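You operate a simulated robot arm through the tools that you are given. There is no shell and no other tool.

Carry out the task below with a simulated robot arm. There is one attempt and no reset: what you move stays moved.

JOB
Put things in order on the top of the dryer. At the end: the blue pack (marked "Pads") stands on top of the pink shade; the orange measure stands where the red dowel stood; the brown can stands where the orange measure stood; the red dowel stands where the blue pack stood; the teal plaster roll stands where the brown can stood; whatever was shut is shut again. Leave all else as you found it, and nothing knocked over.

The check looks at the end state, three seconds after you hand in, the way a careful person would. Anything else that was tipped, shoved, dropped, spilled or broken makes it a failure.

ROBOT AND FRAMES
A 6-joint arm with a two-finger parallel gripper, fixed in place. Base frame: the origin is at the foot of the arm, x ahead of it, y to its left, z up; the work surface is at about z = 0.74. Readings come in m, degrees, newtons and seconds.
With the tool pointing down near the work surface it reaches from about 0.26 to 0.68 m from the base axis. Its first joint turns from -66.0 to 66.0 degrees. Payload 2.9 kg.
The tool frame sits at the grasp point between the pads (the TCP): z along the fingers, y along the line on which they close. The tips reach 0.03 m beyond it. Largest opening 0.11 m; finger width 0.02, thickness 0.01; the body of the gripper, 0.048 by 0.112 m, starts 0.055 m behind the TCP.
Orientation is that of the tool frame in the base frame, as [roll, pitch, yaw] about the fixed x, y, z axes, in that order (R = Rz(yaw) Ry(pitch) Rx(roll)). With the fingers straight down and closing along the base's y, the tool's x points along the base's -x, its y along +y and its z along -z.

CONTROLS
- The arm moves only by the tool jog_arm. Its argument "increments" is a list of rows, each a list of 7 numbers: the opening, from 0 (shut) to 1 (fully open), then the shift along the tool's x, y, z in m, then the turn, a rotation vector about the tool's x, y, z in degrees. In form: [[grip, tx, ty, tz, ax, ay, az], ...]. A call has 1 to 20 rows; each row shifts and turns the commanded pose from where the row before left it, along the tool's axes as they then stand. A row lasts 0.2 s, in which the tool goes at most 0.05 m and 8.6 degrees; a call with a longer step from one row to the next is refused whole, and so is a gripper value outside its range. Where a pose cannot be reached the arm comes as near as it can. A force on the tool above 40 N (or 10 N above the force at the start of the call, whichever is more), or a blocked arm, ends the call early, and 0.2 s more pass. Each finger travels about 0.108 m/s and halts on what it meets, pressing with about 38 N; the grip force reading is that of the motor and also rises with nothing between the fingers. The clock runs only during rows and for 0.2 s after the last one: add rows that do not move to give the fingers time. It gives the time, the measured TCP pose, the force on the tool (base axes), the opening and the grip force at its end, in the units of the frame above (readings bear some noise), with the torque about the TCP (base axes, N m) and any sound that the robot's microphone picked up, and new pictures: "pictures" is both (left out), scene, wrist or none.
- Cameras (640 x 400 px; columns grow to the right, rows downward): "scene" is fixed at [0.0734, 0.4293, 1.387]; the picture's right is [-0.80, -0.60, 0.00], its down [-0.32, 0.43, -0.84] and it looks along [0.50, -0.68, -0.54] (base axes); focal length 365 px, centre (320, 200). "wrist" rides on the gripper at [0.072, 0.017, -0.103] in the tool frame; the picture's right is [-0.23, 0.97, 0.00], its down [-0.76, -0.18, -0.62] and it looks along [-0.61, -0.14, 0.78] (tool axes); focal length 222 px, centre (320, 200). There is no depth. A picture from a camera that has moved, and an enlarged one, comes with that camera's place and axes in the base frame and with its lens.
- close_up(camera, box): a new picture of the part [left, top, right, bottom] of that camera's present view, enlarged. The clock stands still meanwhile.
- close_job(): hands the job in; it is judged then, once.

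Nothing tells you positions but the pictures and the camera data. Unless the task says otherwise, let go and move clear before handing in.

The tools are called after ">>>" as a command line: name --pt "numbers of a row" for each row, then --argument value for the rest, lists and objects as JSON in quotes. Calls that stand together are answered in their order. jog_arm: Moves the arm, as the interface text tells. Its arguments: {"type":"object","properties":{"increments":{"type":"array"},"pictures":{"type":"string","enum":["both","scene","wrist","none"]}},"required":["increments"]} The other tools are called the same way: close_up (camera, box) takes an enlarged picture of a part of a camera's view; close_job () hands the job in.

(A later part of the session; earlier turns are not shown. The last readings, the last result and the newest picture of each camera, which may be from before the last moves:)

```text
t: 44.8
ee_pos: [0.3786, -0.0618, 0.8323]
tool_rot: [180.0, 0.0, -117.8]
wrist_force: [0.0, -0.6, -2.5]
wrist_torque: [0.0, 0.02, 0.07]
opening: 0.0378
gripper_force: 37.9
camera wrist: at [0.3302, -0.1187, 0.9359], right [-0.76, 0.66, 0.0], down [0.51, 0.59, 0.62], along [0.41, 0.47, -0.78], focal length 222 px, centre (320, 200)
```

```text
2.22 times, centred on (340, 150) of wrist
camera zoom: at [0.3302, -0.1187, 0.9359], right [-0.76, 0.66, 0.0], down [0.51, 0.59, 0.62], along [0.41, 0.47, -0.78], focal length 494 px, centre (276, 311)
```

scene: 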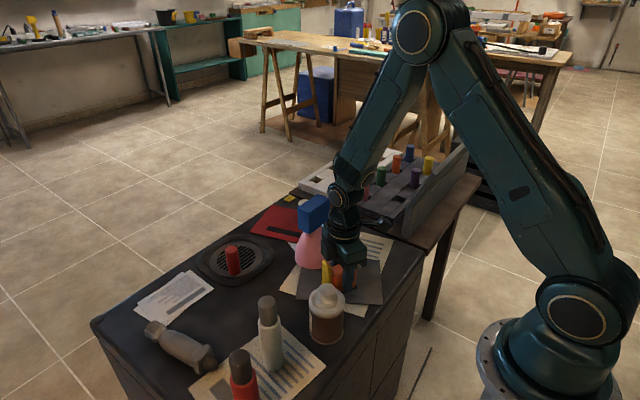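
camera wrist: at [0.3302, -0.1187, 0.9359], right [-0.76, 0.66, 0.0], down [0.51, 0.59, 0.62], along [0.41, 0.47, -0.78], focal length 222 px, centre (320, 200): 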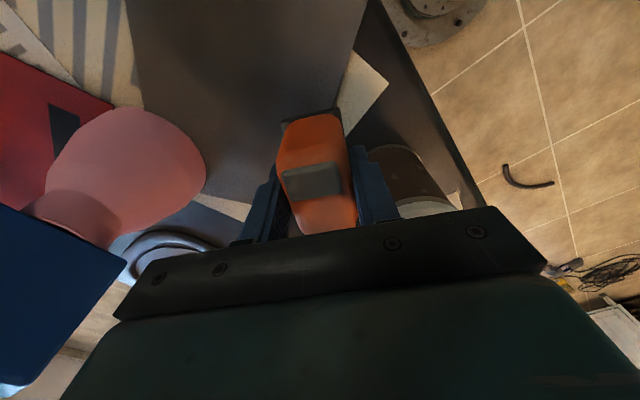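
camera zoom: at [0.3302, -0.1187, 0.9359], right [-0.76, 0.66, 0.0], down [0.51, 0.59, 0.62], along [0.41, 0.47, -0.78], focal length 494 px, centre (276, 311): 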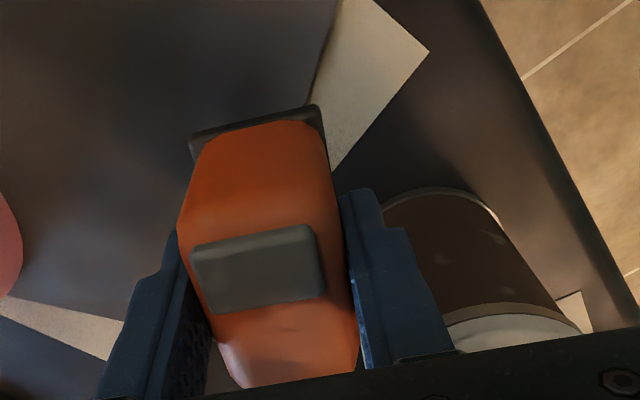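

Clearance to the can looks adequate. I'll continue down slowly until contact.

>>> jog_arm --pt "0 0.001 0 0.012 0 0 0" --pt "0 0 0 0.012 0 0 0" --pt "0 0 0 0.009 0 0 0" --pt "0 0 0 0 0 0 0" --pictures "scene"

>>> close_up --camera "scene" --box '[290, 230, 390, 340]'

```text
t: 45.8
ee_pos: [0.3776, -0.0649, 0.7993]
tool_rot: [180.0, 0.0, -117.8]
wrist_force: [-0.1, 0.0, -3.4]
wrist_torque: [-0.01, -0.01, -0.03]
opening: 0.0378
gripper_force: 38.0
```

scene: 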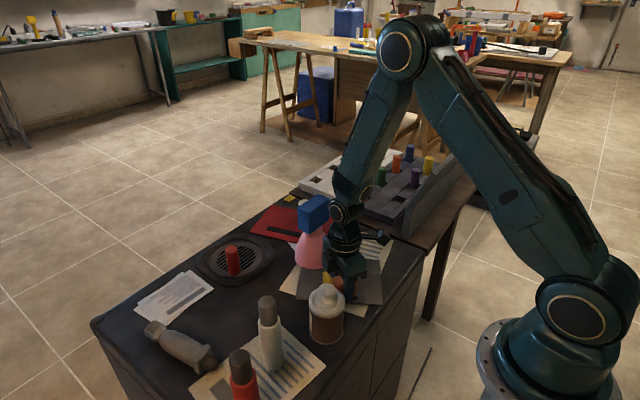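

```text
3.64 times, centred on (340, 285) of scene
camera zoom: at [0.0735, 0.4293, 1.387], right [-0.8, -0.6, 0.0], down [-0.32, 0.43, -0.84], along [0.5, -0.68, -0.54], focal length 1326 px, centre (247, -109)
```

zoom: 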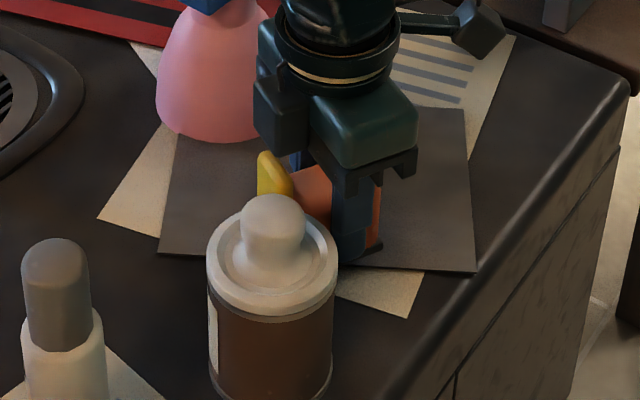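

>>> jog_arm --pt "0 0 0 0.004 0 0 0" --pt "0 0 0 0.003 0 0 0" --pt "0 0 0 0 0 0 0" --pictures "none"

>>> jog_arm --pt "0 0 0 0.0015 0 0 0" --pt "0 0 0 0 0 0 0" --pictures "none"

>>> jog_arm --pt "0 0 0 0.001 0 0 0" --pt "0 0 0 0 0 0 0" --pictures "none"

```text
t: 46.6
ee_pos: [0.3781, -0.066, 0.7907]
tool_rot: [180.0, 0.1, -117.8]
wrist_force: [-0.3, -0.5, -1.4]
wrist_torque: [-0.05, -0.01, -0.01]
opening: 0.0378
gripper_force: 37.9
```

```text
t: 47.2
ee_pos: [0.3785, -0.0651, 0.7897]
tool_rot: [180.0, 0.0, -117.8]
wrist_force: [0.1, -0.3, -3.0]
wrist_torque: [0.0, 0.03, 0.0]
opening: 0.0377
gripper_force: 37.5
```

```text
t: 47.8
ee_pos: [0.3783, -0.0644, 0.7886]
tool_rot: [180.0, -0.1, -117.8]
wrist_force: [-4.4, 1.5, 15.7]
wrist_torque: [0.04, 0.26, -0.01]
opening: 0.0377
gripper_force: 38.3
```

Contact made, a little firm. I'll ease up 1 mm, then open slightly.

>>> jog_arm --pt "0 0 0 -0.0009 0 0 0" --pt "0 0 0 0 0 0 0" --pt "0.36 0 0 0 0 0 0" --pt "0.4 0 0 0 0 0 0" --pt "0.45 0 0 0 0 0 0" --pt "0.5 0 0 0 0 0 0" --pt "0.5 0 0 0 0 0 0"

>>> close_up --camera "scene" --box '[290, 230, 390, 340]'

>>> close_up --camera "wrist" --box '[220, 60, 460, 240]'

```text
t: 49.4
ee_pos: [0.378, -0.0652, 0.7891]
tool_rot: [-180.0, 0.0, -117.8]
wrist_force: [-0.2, -0.4, 0.1]
wrist_torque: [0.01, -0.03, 0.01]
opening: 0.0551
gripper_force: 0.1
camera wrist: at [0.3292, -0.1209, 0.894], right [-0.76, 0.66, 0.0], down [0.51, 0.59, 0.62], along [0.41, 0.47, -0.78], focal length 222 px, centre (320, 200)
```

scene: 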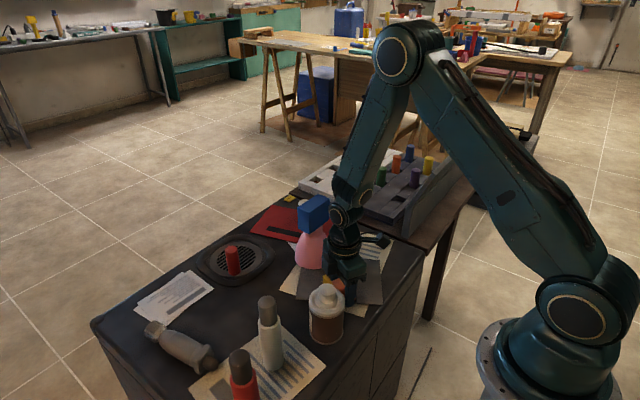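
wrist: 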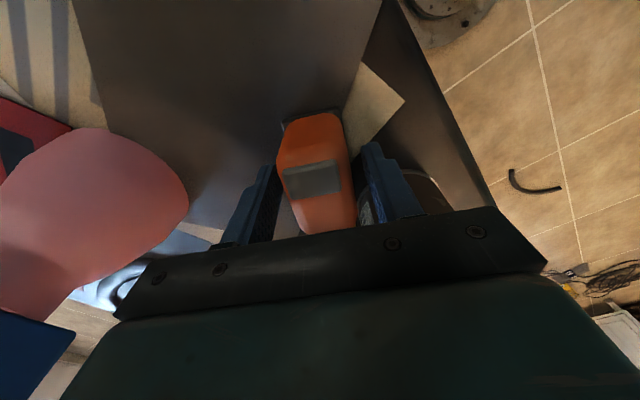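

```text
3.64 times, centred on (340, 285) of scene
camera zoom: at [0.0734, 0.4293, 1.387], right [-0.8, -0.6, 0.0], down [-0.32, 0.43, -0.84], along [0.5, -0.68, -0.54], focal length 1326 px, centre (247, -109)
```

zoom: 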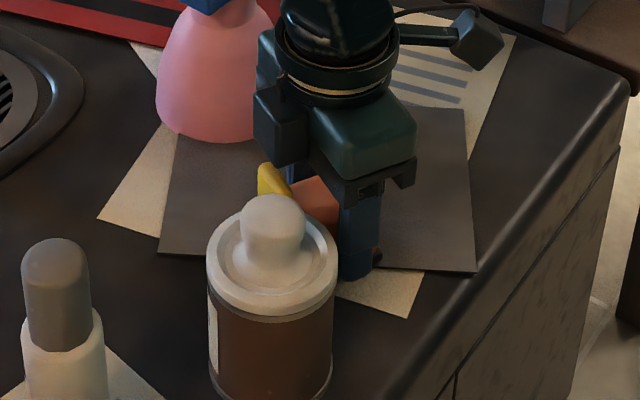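

```text
2.22 times, centred on (340, 150) of wrist
camera zoom: at [0.3292, -0.1209, 0.894], right [-0.76, 0.66, 0.0], down [0.51, 0.59, 0.62], along [0.41, 0.47, -0.78], focal length 494 px, centre (276, 311)
```

zoom: 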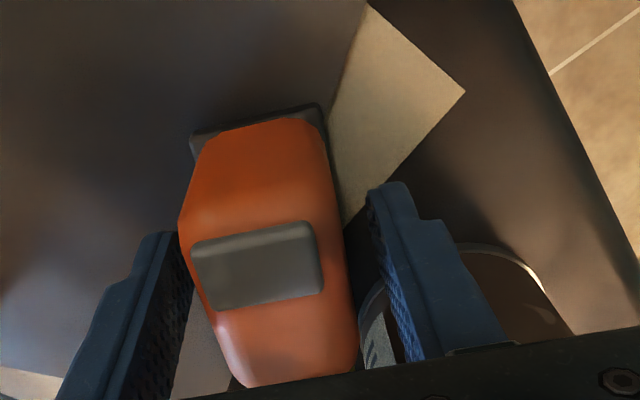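

The measure stands at the dowel's old spot. I'll rise clear, turn to close along x and move over the can to inspect the lid and knob.

>>> jog_arm --pt "0.5 0 0 -0.02 0 0 0" --pt "0.5 0 0 -0.04 0 0 0" --pt "0.5 0 0 -0.045 0 0 0" --pt "0.6 0 0 -0.05 0 0 0" --pt "0.7 0 0 -0.05 0 0 0" --pt "0.9 0 0 0 0 0 -7" --pt "0.9 0 0 0 0 0 -7" --pt "0.9 0 0 0 0 0 -7" --pt "0.9 0 0 0 0 0 -7" --pt "0.9 -0.0425 0.01 0 0 0 0" --pt "0.9 -0.0425 0.01 0 0 0 0" --pt "0.9 0 0 0 0 0 0" --pt "0.9 0 0 0 0 0 0"

>>> close_up --camera "scene" --box '[280, 220, 400, 350]'

>>> close_up --camera "wrist" --box '[220, 20, 440, 220]'

```text
t: 52.2
ee_pos: [0.3559, 0.0167, 0.9957]
tool_rot: [-180.0, 0.0, -89.8]
wrist_force: [0.2, 0.4, -0.3]
wrist_torque: [0.04, 0.02, 0.01]
opening: 0.0991
gripper_force: 0.0
camera wrist: at [0.3385, -0.055, 1.0994], right [-0.97, 0.22, 0.0], down [0.17, 0.76, 0.62], along [0.14, 0.61, -0.78], focal length 222 px, centre (320, 200)
```

scene: 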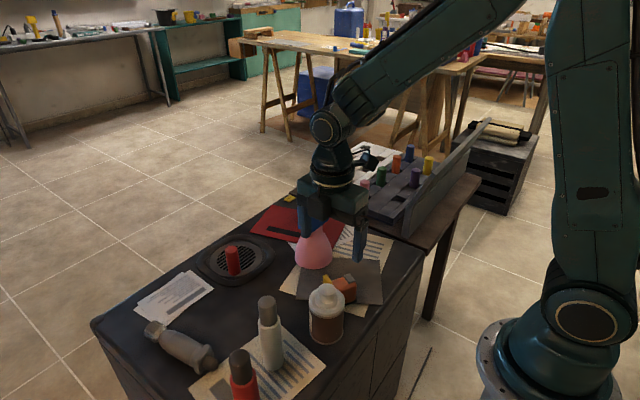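
wrist: 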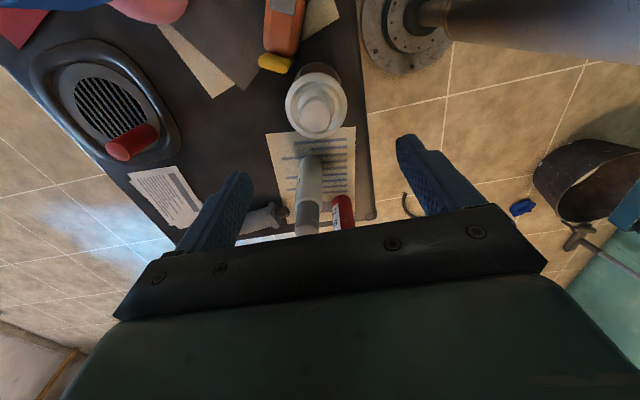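

```text
3.08 times, centred on (340, 285) of scene
camera zoom: at [0.0734, 0.4293, 1.387], right [-0.8, -0.6, 0.0], down [-0.32, 0.43, -0.84], along [0.5, -0.68, -0.54], focal length 1122 px, centre (258, -62)
```

zoom: 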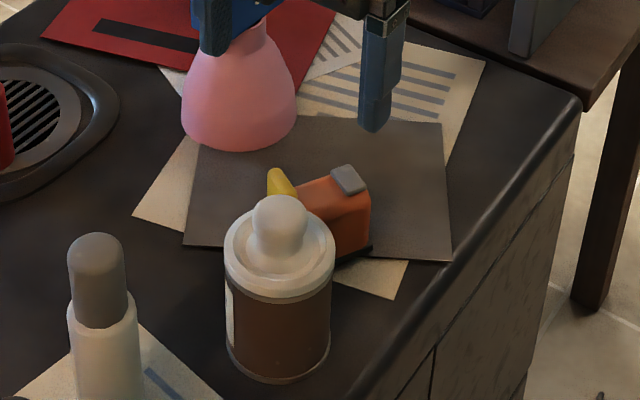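

```text
2.00 times, centred on (330, 120) of wrist
camera zoom: at [0.3385, -0.055, 1.0994], right [-0.97, 0.22, 0.0], down [0.17, 0.76, 0.62], along [0.14, 0.61, -0.78], focal length 444 px, centre (300, 360)
```

zoom: 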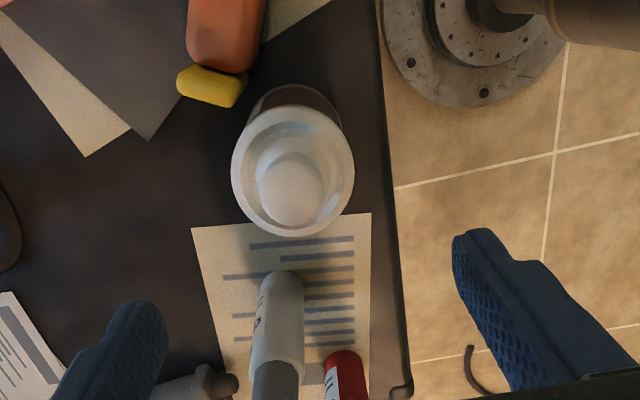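

The can centre is at about (0.3587, 0.019), lid top 0.833, knob top 0.875. I'll centre on it and come down to just above the knob to check.

>>> jog_arm --pt "0.9 -0.002 -0.0035 0.03 0 0 0" --pt "0.9 0 0 0.04 0 0 0" --pt "0.9 0 0 0.045 0 0 0" --pt "0.9 0 0 0 0 0 0" --pt "0.9 0 0 0 0 0 0"

>>> close_up --camera "scene" --box '[270, 190, 410, 350]'

>>> close_up --camera "wrist" --box '[220, 20, 440, 220]'

```text
t: 53.4
ee_pos: [0.3587, 0.0202, 0.8799]
tool_rot: [180.0, 0.0, -89.7]
wrist_force: [-0.7, -0.3, -0.3]
wrist_torque: [-0.01, 0.02, -0.01]
opening: 0.0991
gripper_force: 0.1
camera wrist: at [0.3431, -0.0517, 0.984], right [-0.97, 0.22, 0.0], down [0.17, 0.76, 0.62], along [0.14, 0.61, -0.78], focal length 222 px, centre (320, 200)
```

scene: 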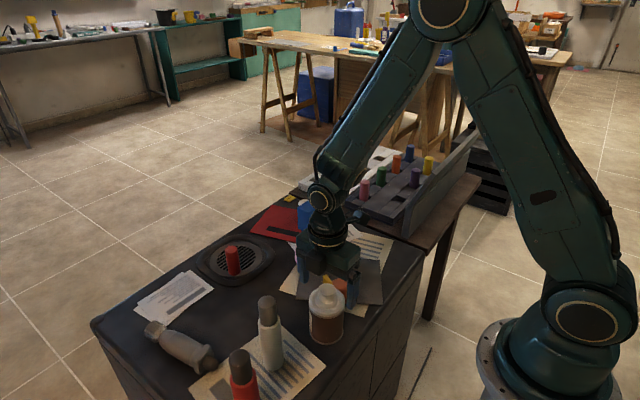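
wrist: 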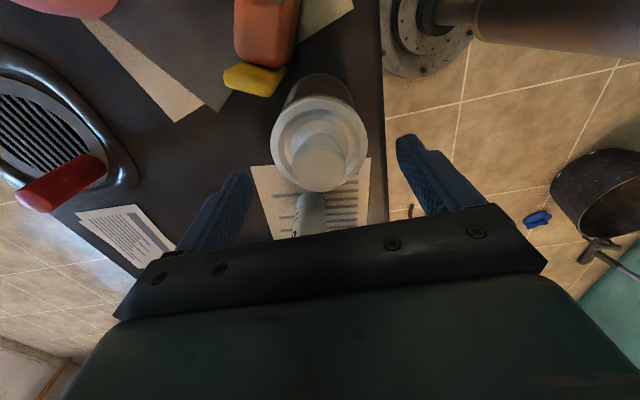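

```text
2.50 times, centred on (340, 270) of scene
camera zoom: at [0.0734, 0.4293, 1.387], right [-0.8, -0.6, 0.0], down [-0.32, 0.43, -0.84], along [0.5, -0.68, -0.54], focal length 912 px, centre (270, 25)
```

zoom: 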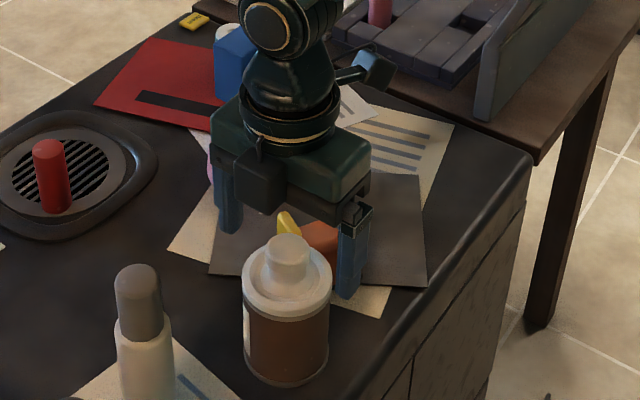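

```text
2.00 times, centred on (330, 120) of wrist
camera zoom: at [0.3431, -0.0517, 0.984], right [-0.97, 0.22, 0.0], down [0.17, 0.76, 0.62], along [0.14, 0.61, -0.78], focal length 444 px, centre (300, 360)
```

zoom: 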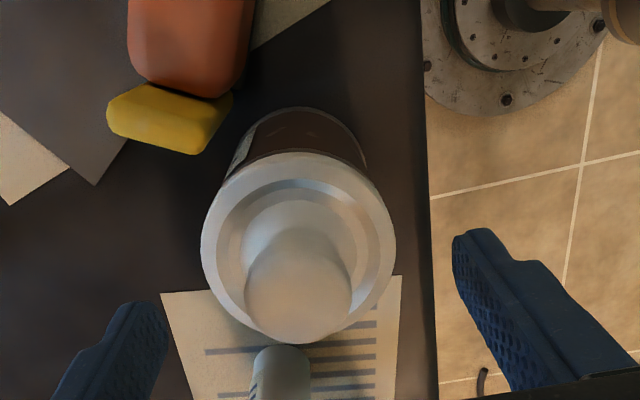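

Centred within 2 mm. Descending so the gripper body ends about 5 mm above the knob, with the tips on the upper can body and lid.

>>> jog_arm --pt "0.9 0.002 0 0.02 0 0 0" --pt "0.9 0 0 0.02 0 0 0" --pt "0.9 0 0 0.013 0 0 0" --pt "0.9 0 0 0 0 0 0" --pt "0.9 0 0 0 0 0 0"

>>> close_up --camera "scene" --box '[290, 220, 390, 350]'

>>> close_up --camera "wrist" --box '[220, 20, 440, 220]'

```text
t: 54.6
ee_pos: [0.3605, 0.0204, 0.8265]
tool_rot: [-180.0, 0.0, -89.8]
wrist_force: [-0.2, -0.1, -0.5]
wrist_torque: [0.01, 0.01, 0.01]
opening: 0.0991
gripper_force: 0.1
camera wrist: at [0.3427, -0.0515, 0.9307], right [-0.97, 0.22, 0.0], down [0.17, 0.76, 0.62], along [0.14, 0.61, -0.78], focal length 222 px, centre (320, 200)
```

scene: 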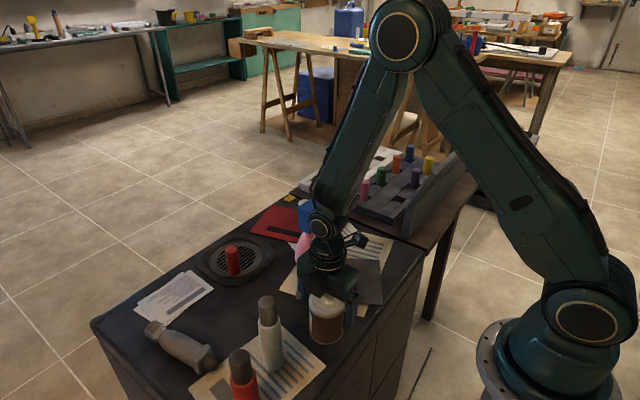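
wrist: 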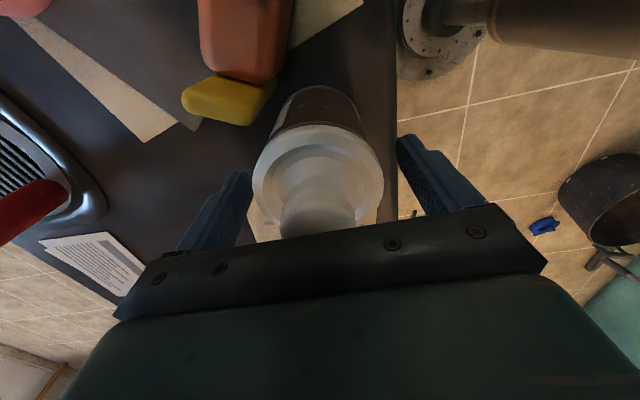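

```text
3.08 times, centred on (340, 285) of scene
camera zoom: at [0.0734, 0.4293, 1.387], right [-0.8, -0.6, 0.0], down [-0.32, 0.43, -0.84], along [0.5, -0.68, -0.54], focal length 1122 px, centre (258, -62)
```

zoom: 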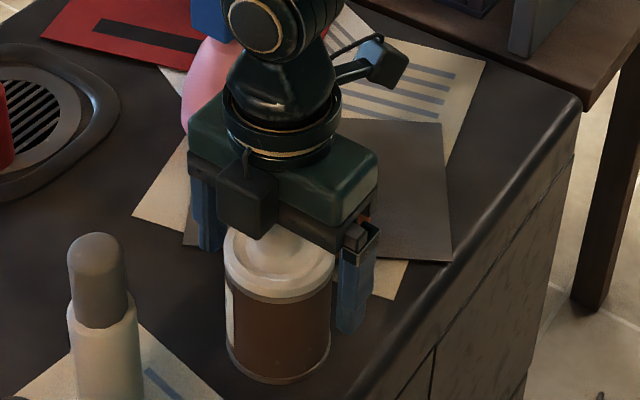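

```text
2.00 times, centred on (330, 120) of wrist
camera zoom: at [0.3427, -0.0515, 0.9307], right [-0.97, 0.22, 0.0], down [0.17, 0.76, 0.62], along [0.14, 0.61, -0.78], focal length 444 px, centre (300, 360)
```

zoom: 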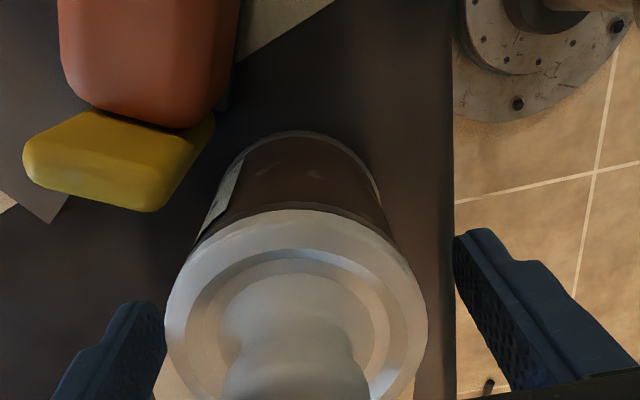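

Clear of the knob with no contact force. Closing slowly on the can.

>>> jog_arm --pt "0.8 0 0 0 0 0 0" --pt "0.72 0 0 0 0 0 0" --pt "0.66 0 0 0 0 0 0" --pt "0.6 0 0 0 0 0 0" --pt "0.5 0 0 0 0 0 0" --pt "0 0 0 0 0 0 0" --pt "0 0 0 0 0 0 0"

>>> close_up --camera "scene" --box '[290, 220, 390, 350]'

```text
t: 56.2
ee_pos: [0.3586, 0.0212, 0.8266]
tool_rot: [180.0, 0.0, -89.7]
wrist_force: [2.7, 0.5, 1.6]
wrist_torque: [-0.01, -0.02, -0.01]
opening: 0.0695
gripper_force: 38.3
camera wrist: at [0.3429, -0.0515, 0.9309], right [-0.97, 0.22, 0.0], down [0.17, 0.76, 0.62], along [0.14, 0.61, -0.78], focal length 222 px, centre (320, 200)
```

scene: 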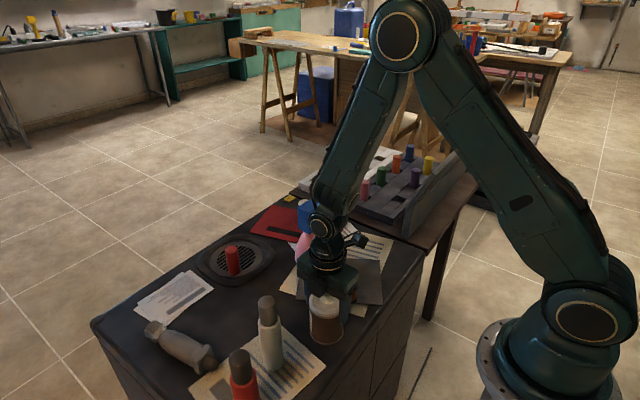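
wrist: 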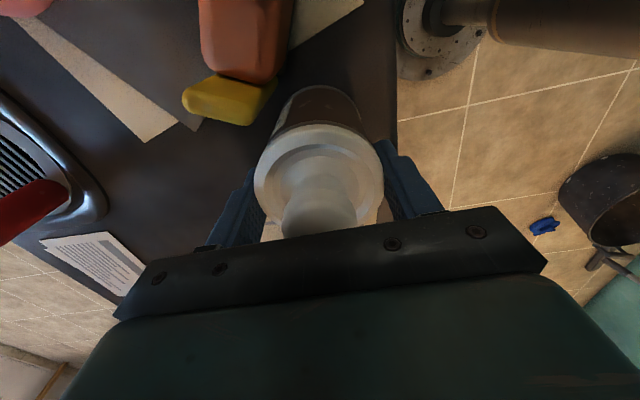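

```text
3.08 times, centred on (340, 285) of scene
camera zoom: at [0.0735, 0.4293, 1.387], right [-0.8, -0.6, 0.0], down [-0.32, 0.43, -0.84], along [0.5, -0.68, -0.54], focal length 1122 px, centre (258, -62)
```

zoom: 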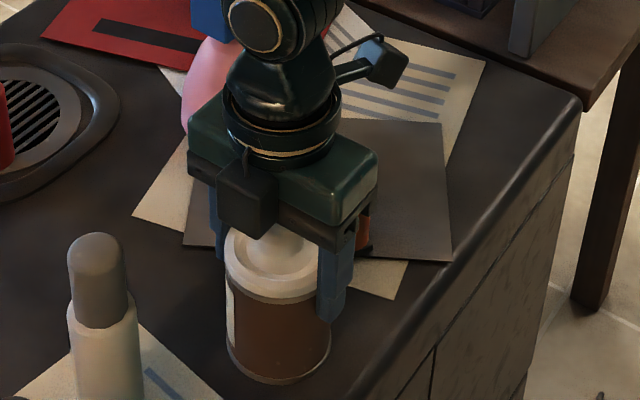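

Gripped at 0.0695 m. I'll do a tiny test lift to see whether the whole can comes up and not just the lid.

>>> jog_arm --pt "0 0 0 -0.002 0 0 0" --pt "0 0 0 -0.003 0 0 0" --pt "0 0 0 -0.003 0 0 0" --pt "0 0 0 0 0 0 0" --pictures "none"

>>> close_up --camera "scene" --box '[290, 220, 390, 350]'

>>> close_up --camera "wrist" --box '[220, 20, 440, 220]'

```text
t: 57.2
ee_pos: [0.3601, 0.0214, 0.8352]
tool_rot: [-180.0, 0.0, -89.9]
wrist_force: [0.4, 1.1, -6.2]
wrist_torque: [0.02, -0.01, 0.0]
opening: 0.0694
gripper_force: 38.2
```

```text
3.08 times, centred on (340, 285) of scene
camera zoom: at [0.0735, 0.4293, 1.387], right [-0.8, -0.6, 0.0], down [-0.32, 0.43, -0.84], along [0.5, -0.68, -0.54], focal length 1122 px, centre (258, -62)
```

zoom: 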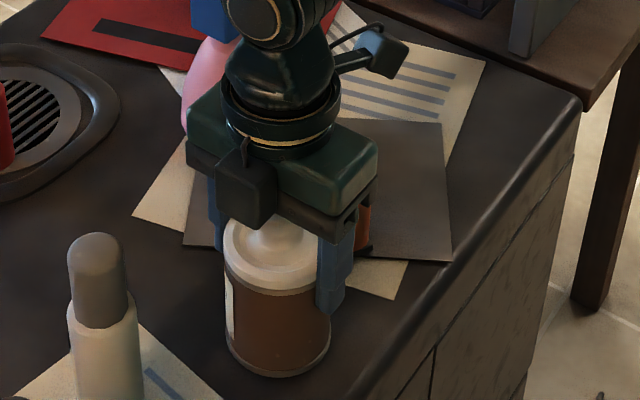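

```text
2.00 times, centred on (330, 120) of wrist
camera zoom: at [0.3434, -0.0511, 0.9389], right [-0.97, 0.22, 0.0], down [0.18, 0.76, 0.62], along [0.14, 0.61, -0.78], focal length 444 px, centre (300, 360)
```

zoom: 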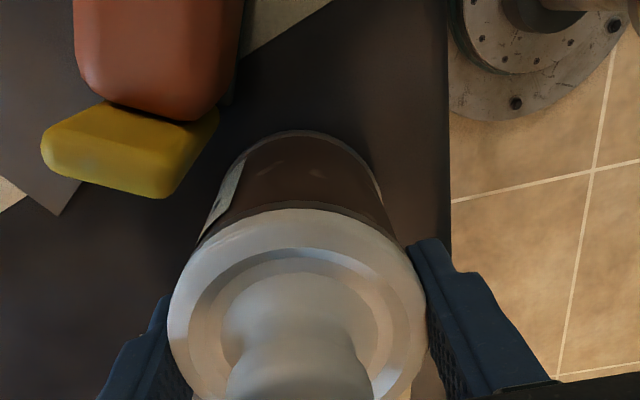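

The whole can lifts together, weighing about 0.6 kg, with the lid seated. I'll raise it high and carry it over to the measure's old spot at about (0.513, 0.111).

>>> jog_arm --pt "0 0 0 -0.02 0 0 0" --pt "0 0 0 -0.035 0 0 0" --pt "0 0 0 -0.04 0 0 0" --pt "0 0 0 -0.04 0 0 0" --pt "0 0 0 -0.04 0 0 0" --pt "0 0 0 0 0 0 0" --pt "0 -0.018 -0.03 0 0 0 0" --pt "0 -0.018 -0.031 0 0 0 0" --pt "0 -0.018 -0.031 0 0 0 0" --pt "0 -0.019 -0.031 0 0 0 0" --pt "0 -0.019 -0.0299 0 0 0 0" --pt "0 0 0 0 0 0 0" --pt "0 0 0 0 0 0 0" --pt "0 0 0 0 0 0 0"

>>> close_up --camera "scene" --box '[190, 170, 350, 340]'

>>> close_up --camera "wrist" --box '[220, 20, 440, 220]'

```text
t: 60.2
ee_pos: [0.5136, 0.1114, 1.0125]
tool_rot: [180.0, 0.1, -89.8]
wrist_force: [-0.2, 0.5, -5.8]
wrist_torque: [-0.01, -0.04, 0.03]
opening: 0.0694
gripper_force: 38.4
camera wrist: at [0.4974, 0.04, 1.1157], right [-0.97, 0.22, 0.0], down [0.18, 0.76, 0.62], along [0.14, 0.61, -0.78], focal length 222 px, centre (320, 200)
```

scene: 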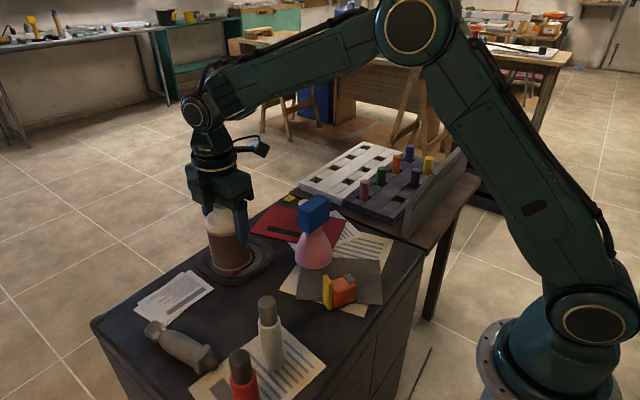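
wrist: 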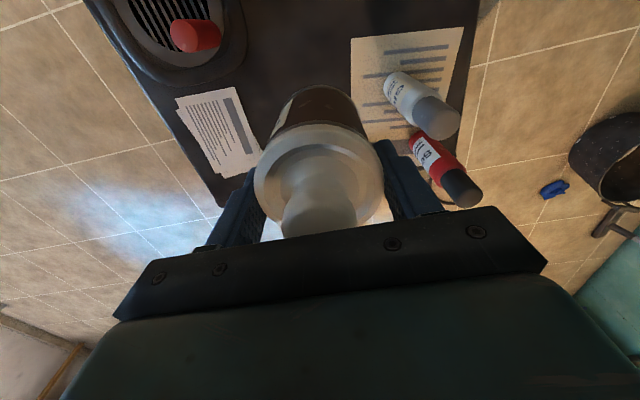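

```text
2.35 times, centred on (270, 255) of scene
camera zoom: at [0.0735, 0.4293, 1.387], right [-0.8, -0.6, 0.0], down [-0.32, 0.43, -0.84], along [0.5, -0.68, -0.54], focal length 858 px, centre (438, 71)
```

zoom: 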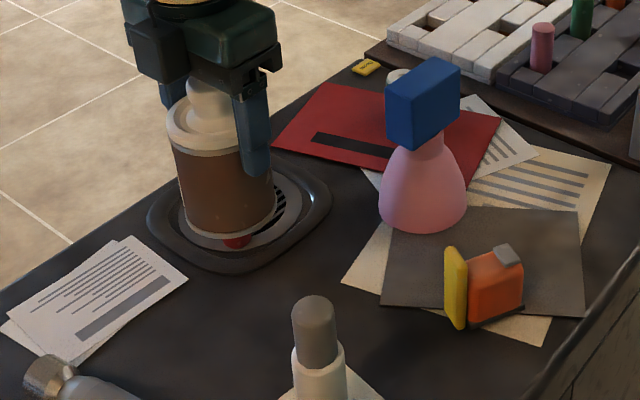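

```text
2.00 times, centred on (330, 120) of wrist
camera zoom: at [0.4974, 0.04, 1.1157], right [-0.97, 0.22, 0.0], down [0.18, 0.76, 0.62], along [0.14, 0.61, -0.78], focal length 444 px, centre (300, 360)
```

zoom: 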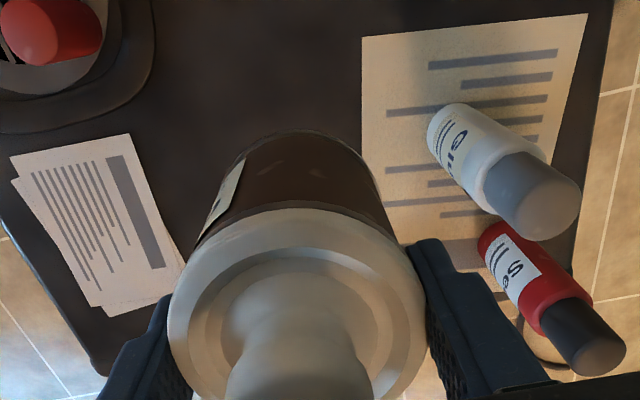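

Over the spot. I'll descend most of the way and check.

>>> jog_arm --pt "0 -0.001 0.002 0.035 0 0 0" --pt "0 0 0 0.04 0 0 0" --pt "0 0 0 0.04 0 0 0" --pt "0 0 0 0.035 0 0 0" --pt "0 0 0 0.018 0 0 0" --pt "0 0 0 0 0 0 0" --pt "0 0 0 0 0 0 0"

>>> close_up --camera "scene" --box '[190, 210, 310, 350]'

>>> close_up --camera "wrist" --box '[220, 20, 440, 220]'

```text
t: 61.8
ee_pos: [0.5115, 0.1149, 0.8402]
tool_rot: [-180.0, 0.0, -89.8]
wrist_force: [0.1, 0.5, -5.7]
wrist_torque: [0.0, 0.02, 0.01]
opening: 0.0694
gripper_force: 38.4
camera wrist: at [0.4948, 0.0423, 0.9445], right [-0.97, 0.22, 0.0], down [0.18, 0.76, 0.62], along [0.14, 0.61, -0.78], focal length 222 px, centre (320, 200)
```

scene: 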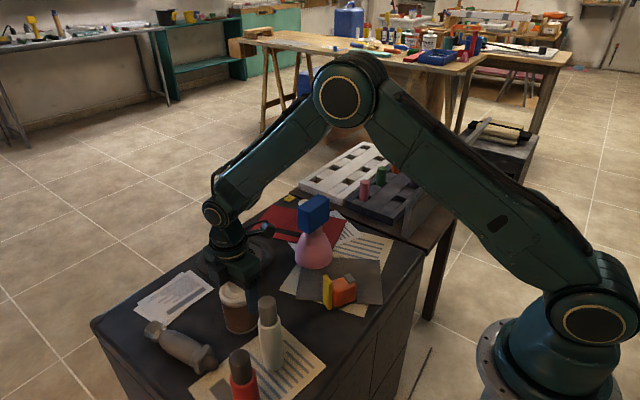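
wrist: 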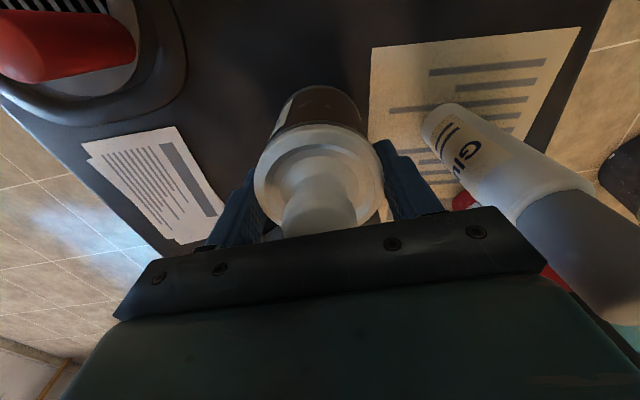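

```text
2.86 times, centred on (250, 280) of scene
camera zoom: at [0.0735, 0.4293, 1.387], right [-0.8, -0.6, 0.0], down [-0.32, 0.43, -0.84], along [0.5, -0.68, -0.54], focal length 1042 px, centre (520, -29)
```

zoom: 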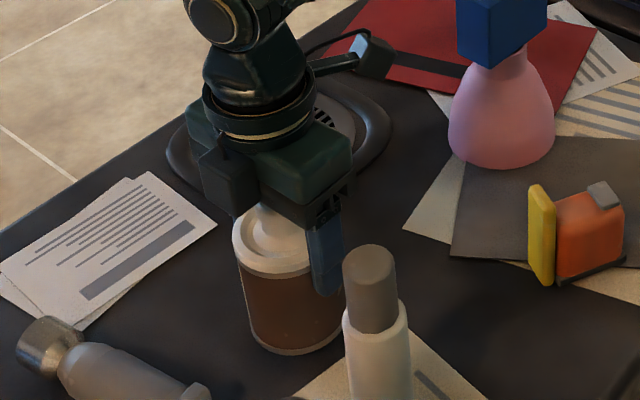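

```text
2.00 times, centred on (330, 120) of wrist
camera zoom: at [0.4948, 0.0423, 0.9445], right [-0.97, 0.22, 0.0], down [0.18, 0.76, 0.62], along [0.14, 0.61, -0.78], focal length 444 px, centre (300, 360)
```

zoom: 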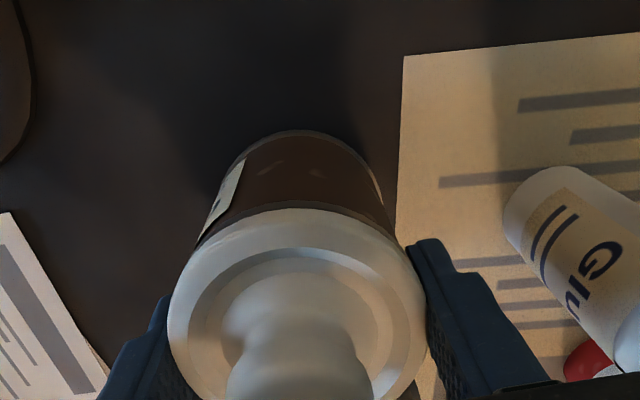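

>>> jog_arm --pt "0 0 0 0.005 0 0 0" --pt "0 0 0 0.005 0 0 0" --pt "0 0 0 0.0015 0 0 0" --pt "0 0 0 0 0 0 0" --pictures "none"

>>> jog_arm --pt "0 0 0 0.0012 0 0 0" --pt "0 0 0 0 0 0 0" --pictures "none"

```text
t: 62.8
ee_pos: [0.5123, 0.1139, 0.8297]
tool_rot: [-179.9, 0.1, -89.8]
wrist_force: [0.6, -0.6, -5.5]
wrist_torque: [0.03, 0.0, 0.0]
opening: 0.0693
gripper_force: 38.5
```

```text
t: 63.4
ee_pos: [0.512, 0.1136, 0.829]
tool_rot: [-180.0, 0.0, -89.8]
wrist_force: [-0.7, 0.3, -5.6]
wrist_torque: [0.02, 0.04, 0.01]
opening: 0.0695
gripper_force: 37.4
```

>>> jog_arm --pt "0 0 0 0.0012 0 0 0" --pt "0 0 0 0 0 0 0" --pictures "none"

>>> jog_arm --pt "0 0 0 0.0008 0 0 0" --pt "0 0 0 0 0 0 0" --pictures "none"

```text
t: 64.0
ee_pos: [0.5107, 0.1138, 0.8275]
tool_rot: [180.0, 0.0, -89.8]
wrist_force: [-0.3, 1.0, -7.2]
wrist_torque: [0.0, 0.0, 0.0]
opening: 0.0692
gripper_force: 38.1
```

```text
t: 64.6
ee_pos: [0.5109, 0.1148, 0.826]
tool_rot: [-180.0, 0.0, -89.7]
wrist_force: [-0.2, -0.4, -7.0]
wrist_torque: [-0.02, -0.02, 0.01]
opening: 0.0693
gripper_force: 37.2
```

>>> jog_arm --pt "0 0 0 0.0008 0 0 0" --pt "0 0 0 0 0 0 0" --pictures "none"

>>> close_up --camera "scene" --box '[200, 250, 290, 350]'

```text
t: 65.2
ee_pos: [0.5113, 0.1136, 0.8252]
tool_rot: [180.0, 0.0, -89.8]
wrist_force: [0.8, 0.4, -6.7]
wrist_torque: [-0.02, 0.03, 0.0]
opening: 0.0696
gripper_force: 38.4
```

```text
4.00 times, centred on (245, 300) of scene
camera zoom: at [0.0735, 0.4293, 1.387], right [-0.8, -0.6, 0.0], down [-0.32, 0.43, -0.84], along [0.5, -0.68, -0.54], focal length 1459 px, centre (620, -200)
```

zoom: 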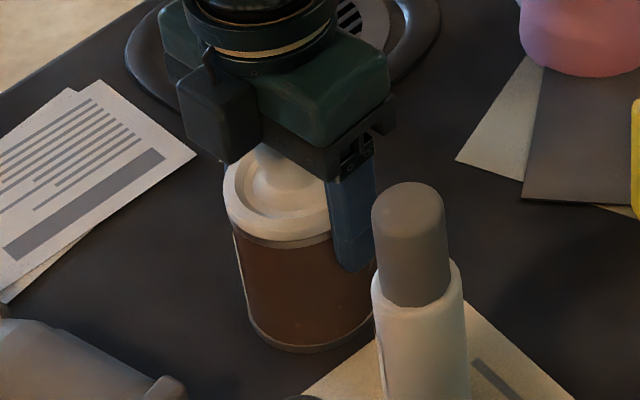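

>>> jog_arm --pt "0 0 0 0.0008 0 0 0" --pt "0 0 0 0 0 0 0" --pictures "none"

>>> jog_arm --pt "0 0 0 0.0008 0 0 0" --pt "0 0 0 0 0 0 0" --pictures "none"

```text
t: 65.8
ee_pos: [0.5112, 0.1147, 0.8271]
tool_rot: [-179.9, 0.0, -89.8]
wrist_force: [-2.2, -2.4, 0.7]
wrist_torque: [-0.01, 0.27, 0.1]
opening: 0.0693
gripper_force: 38.2
```

```text
t: 66.4
ee_pos: [0.5104, 0.1139, 0.8274]
tool_rot: [-179.9, 0.0, -89.8]
wrist_force: [-5.7, 1.9, 19.3]
wrist_torque: [-0.52, 0.88, -0.17]
opening: 0.0693
gripper_force: 37.8
```

Contact found; the last step pressed a bit hard. I'll back off 1 mm, check that the force is light, then release gradually.

>>> jog_arm --pt "0 0 0 -0.0008 0 0 0" --pt "0 0 0 -0.0003 0 0 0" --pt "0 0 0 0 0 0 0" --pictures "none"

```text
t: 67.2
ee_pos: [0.5103, 0.1136, 0.8265]
tool_rot: [-179.8, 0.1, -89.8]
wrist_force: [2.1, 6.2, 13.2]
wrist_torque: [0.17, 0.25, -0.13]
opening: 0.0692
gripper_force: 38.5
```

>>> jog_arm --pt "0 0 0 -0.0005 0 0 0" --pt "0 0 0 0 0 0 0" --pictures "none"

```text
t: 67.8
ee_pos: [0.5119, 0.1133, 0.8265]
tool_rot: [-179.9, 0.0, -89.7]
wrist_force: [2.7, 2.1, 7.8]
wrist_torque: [0.44, -0.62, 0.09]
opening: 0.0693
gripper_force: 37.9
```

>>> jog_arm --pt "0 0 0 -0.0004 0 0 0" --pt "0 0 0 0 0 0 0" --pt "0.645 0 0 0 0 0 0" --pt "0.67 0 0 0 0 0 0" --pt "0.72 0 0 0 0 0 0" --pt "0.8 0 0 0 0 0 0" --pt "0.88 0 0 0 0 0 0" --pt "0.88 0 0 0 0 0 0"

>>> close_up --camera "scene" --box '[200, 240, 300, 350]'

>>> close_up --camera "wrist" --box '[220, 20, 440, 220]'

```text
t: 69.6
ee_pos: [0.5109, 0.1135, 0.826]
tool_rot: [180.0, 0.0, -89.9]
wrist_force: [0.2, -0.3, 1.1]
wrist_torque: [0.0, 0.02, 0.01]
opening: 0.0967
gripper_force: 0.1
camera wrist: at [0.4945, 0.0411, 0.9312], right [-0.97, 0.22, 0.0], down [0.17, 0.76, 0.62], along [0.14, 0.61, -0.78], focal length 222 px, centre (320, 200)
```

scene: 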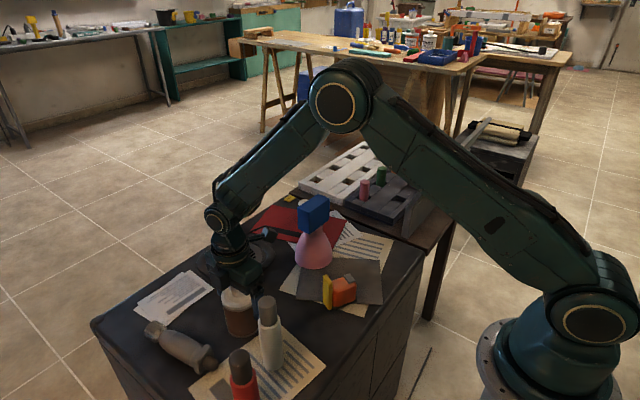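
wrist: 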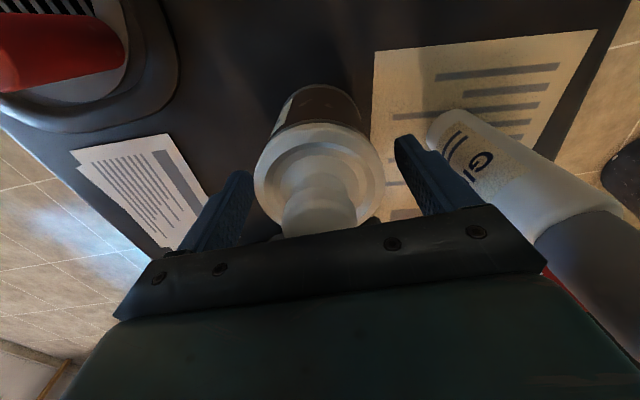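

```text
3.64 times, centred on (250, 295) of scene
camera zoom: at [0.0734, 0.4293, 1.387], right [-0.8, -0.6, 0.0], down [-0.32, 0.43, -0.84], along [0.5, -0.68, -0.54], focal length 1326 px, centre (574, -146)
```

zoom: 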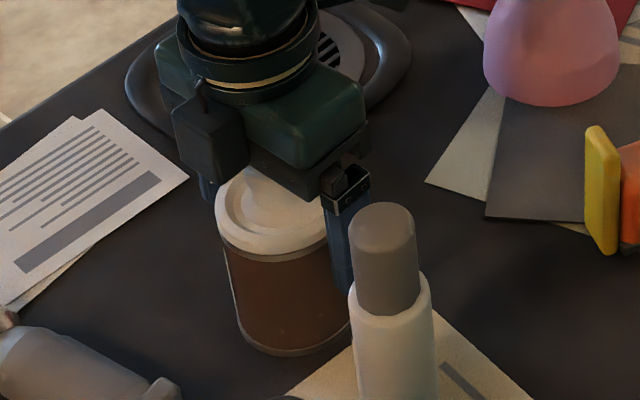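

```text
2.00 times, centred on (330, 120) of wrist
camera zoom: at [0.4945, 0.0411, 0.9312], right [-0.97, 0.22, 0.0], down [0.17, 0.76, 0.62], along [0.14, 0.61, -0.78], focal length 444 px, centre (300, 360)
```

zoom: 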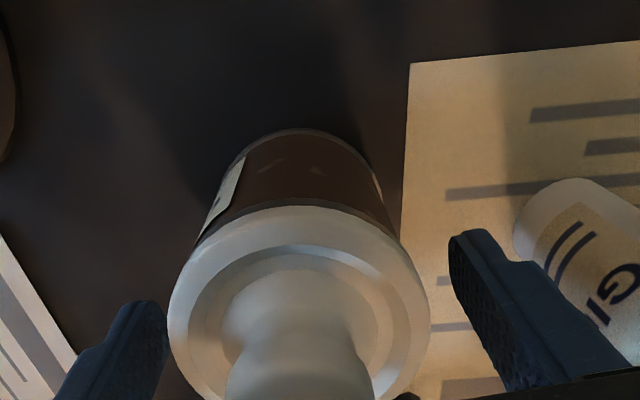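

The can stands where the measure was, with the lid seated. I'll rise straight up, rotate the wrist and move toward the teal roll. It sits at radius about 0.70, so it needs a tilted grasp.

>>> jog_arm --pt "0.88 0 0 -0.02 0 0 0" --pt "0.88 0 0 -0.04 0 0 0" --pt "0.88 0 0 -0.045 0 0 0" --pt "0.88 0 0 -0.05 0 0 0" --pt "0.88 0 0 -0.045 0 0 0" --pt "0.7 0 0 0 0 0 -8" --pt "0.7 0 0 0 0 0 -8" --pt "0.7 0 0 0 0 0 -8" --pt "0.7 0 0 0 0 0 -8" --pt "0.7 0 0 0 0 0 -8" --pt "0.7 0.0391 0.0183 0 0 0 0" --pt "0.7 0.0391 0.0183 0 0 0 0" --pt "0.7 0.0391 0.0183 0 0 0 0" --pt "0.7 0.0391 0.0183 0 0 0 0" --pt "0.7 0.0391 0.0183 0 0 0 0" --pt "0.7 0.0391 0.0183 0 0 0 0" --pt "0.7 0.0391 0.0183 0 0 0 0" --pt "0.7 0.0391 0.0183 0 0 0 0" --pt "0.7 0 0 0 0 0 0" --pt "0.7 0 0 0 0 0 0"

>>> close_up --camera "scene" --box '[190, 180, 390, 350]'

>>> close_up --camera "wrist" --box '[200, 20, 440, 220]'

```text
t: 73.8
ee_pos: [0.6029, -0.2198, 1.0279]
tool_rot: [-179.9, 0.0, -49.8]
wrist_force: [0.4, 0.0, -0.7]
wrist_torque: [0.01, -0.03, 0.0]
opening: 0.0768
gripper_force: 0.1
camera wrist: at [0.6362, -0.2856, 1.1314], right [-0.89, -0.46, 0.0], down [-0.36, 0.7, 0.62], along [-0.28, 0.56, -0.78], focal length 222 px, centre (320, 200)
```

scene: 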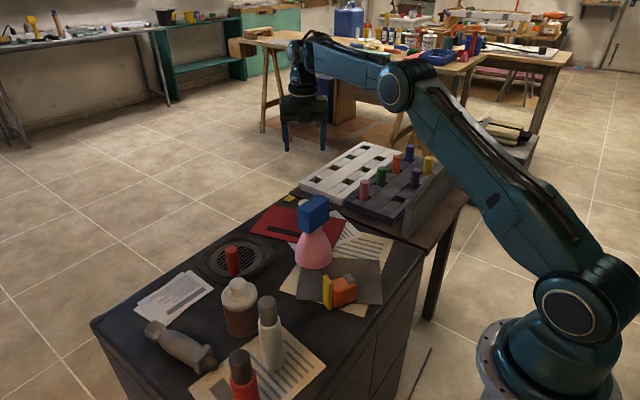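
wrist: 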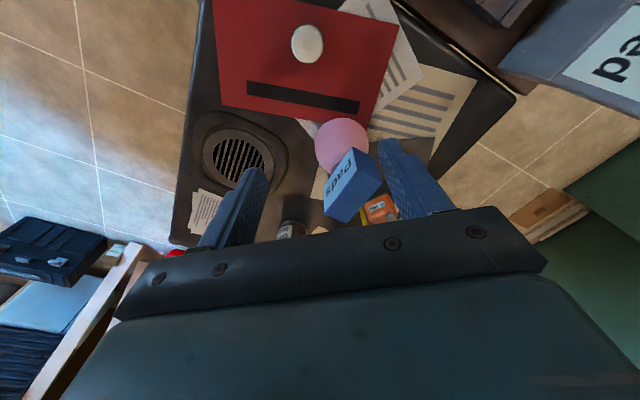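

```text
2.35 times, centred on (290, 265) of scene
camera zoom: at [0.0734, 0.4293, 1.387], right [-0.8, -0.6, 0.0], down [-0.32, 0.43, -0.84], along [0.5, -0.68, -0.54], focal length 858 px, centre (391, 47)
```

zoom: 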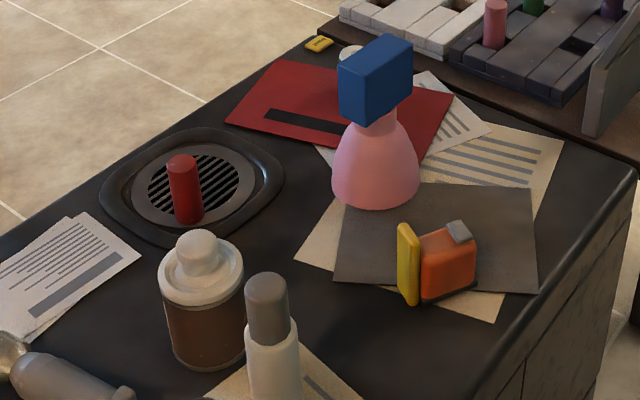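

```text
2.00 times, centred on (320, 120) of wrist
camera zoom: at [0.6362, -0.2856, 1.1314], right [-0.89, -0.46, 0.0], down [-0.36, 0.7, 0.62], along [-0.28, 0.56, -0.78], focal length 444 px, centre (320, 360)
```

zoom: 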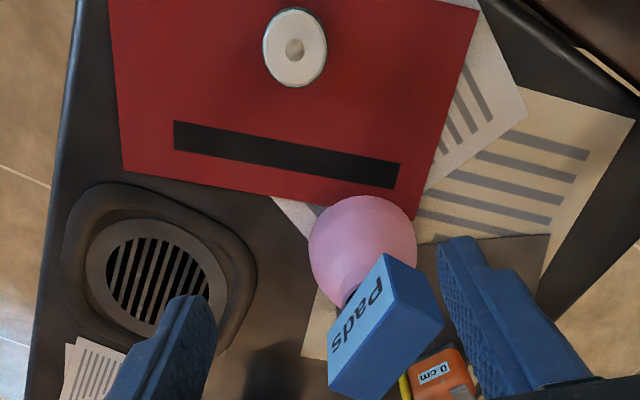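

From here the roll refines to about (0.641, -0.260) with its top near 0.80. The "Pads" label on the pack is upright and visible. I'll tilt 15° outward and approach above the roll.

>>> jog_arm --pt "0.7 0 0 0 0 7.5 0" --pt "0.7 0 0 0 0 7.5 0" --pt "0.7 0.0038 -0.0007 0.0393 0 0 0" --pt "0.7 0.0038 -0.0007 0.0393 0 0 0" --pt "0.7 0.0038 -0.0007 0.0393 0 0 0" --pt "0.7 0.0038 -0.0007 0.0393 0 0 0" --pt "0.7 0 0 0 0 0 0" --pt "0.7 0 0 0 0 0 0"

>>> close_up --camera "scene" --box '[250, 130, 370, 280]'

>>> close_up --camera "wrist" --box '[200, 20, 440, 220]'

```text
t: 75.6
ee_pos: [0.6359, -0.2583, 0.8782]
tool_rot: [-180.0, -15.1, -49.8]
wrist_force: [-0.3, 0.4, -0.6]
wrist_torque: [0.03, 0.02, -0.03]
opening: 0.077
gripper_force: 0.0
camera wrist: at [0.6509, -0.3019, 0.9986], right [-0.89, -0.46, -0.06], down [-0.44, 0.8, 0.4], along [-0.14, 0.38, -0.91], focal length 222 px, centre (320, 200)
```

scene: 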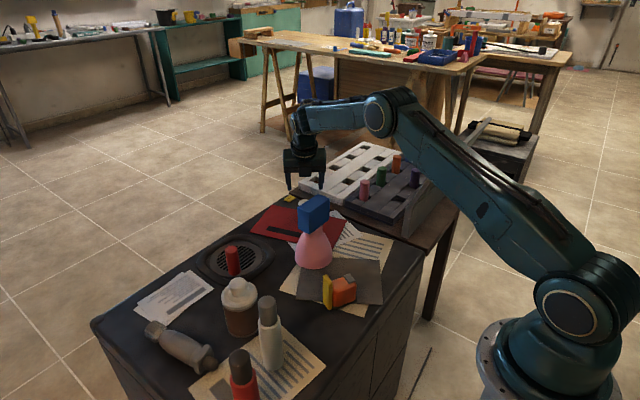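
wrist: 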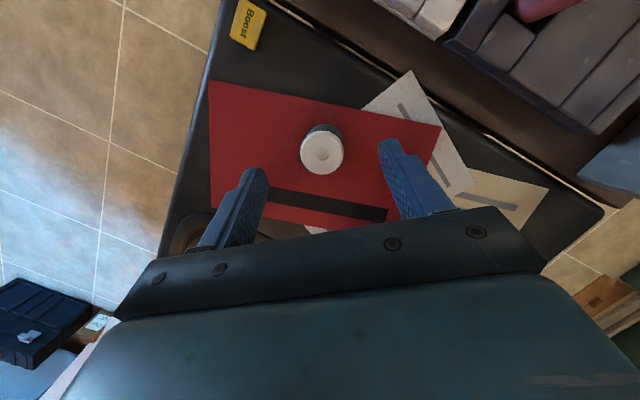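

```text
2.67 times, centred on (310, 205) of scene
camera zoom: at [0.0734, 0.4293, 1.387], right [-0.8, -0.6, 0.0], down [-0.32, 0.43, -0.84], along [0.5, -0.68, -0.54], focal length 973 px, centre (347, 187)
```

zoom: 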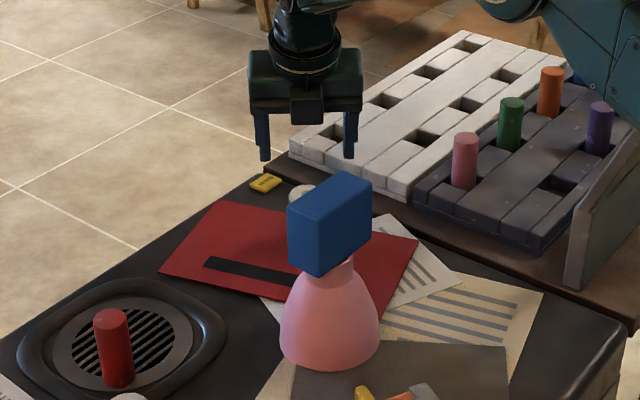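

```text
2.00 times, centred on (320, 120) of wrist
camera zoom: at [0.6509, -0.3019, 0.9986], right [-0.89, -0.46, -0.06], down [-0.44, 0.8, 0.4], along [-0.14, 0.38, -0.91], focal length 444 px, centre (320, 360)
```

zoom: 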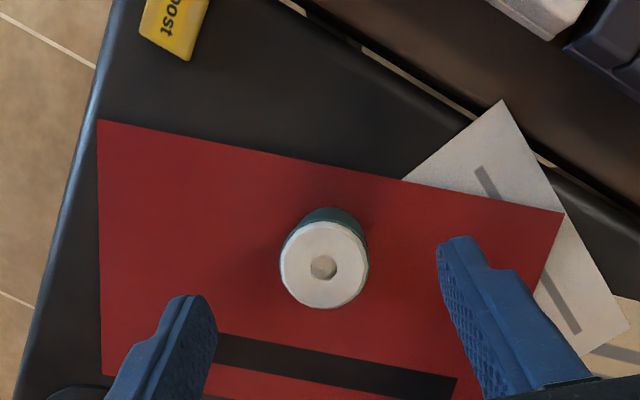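

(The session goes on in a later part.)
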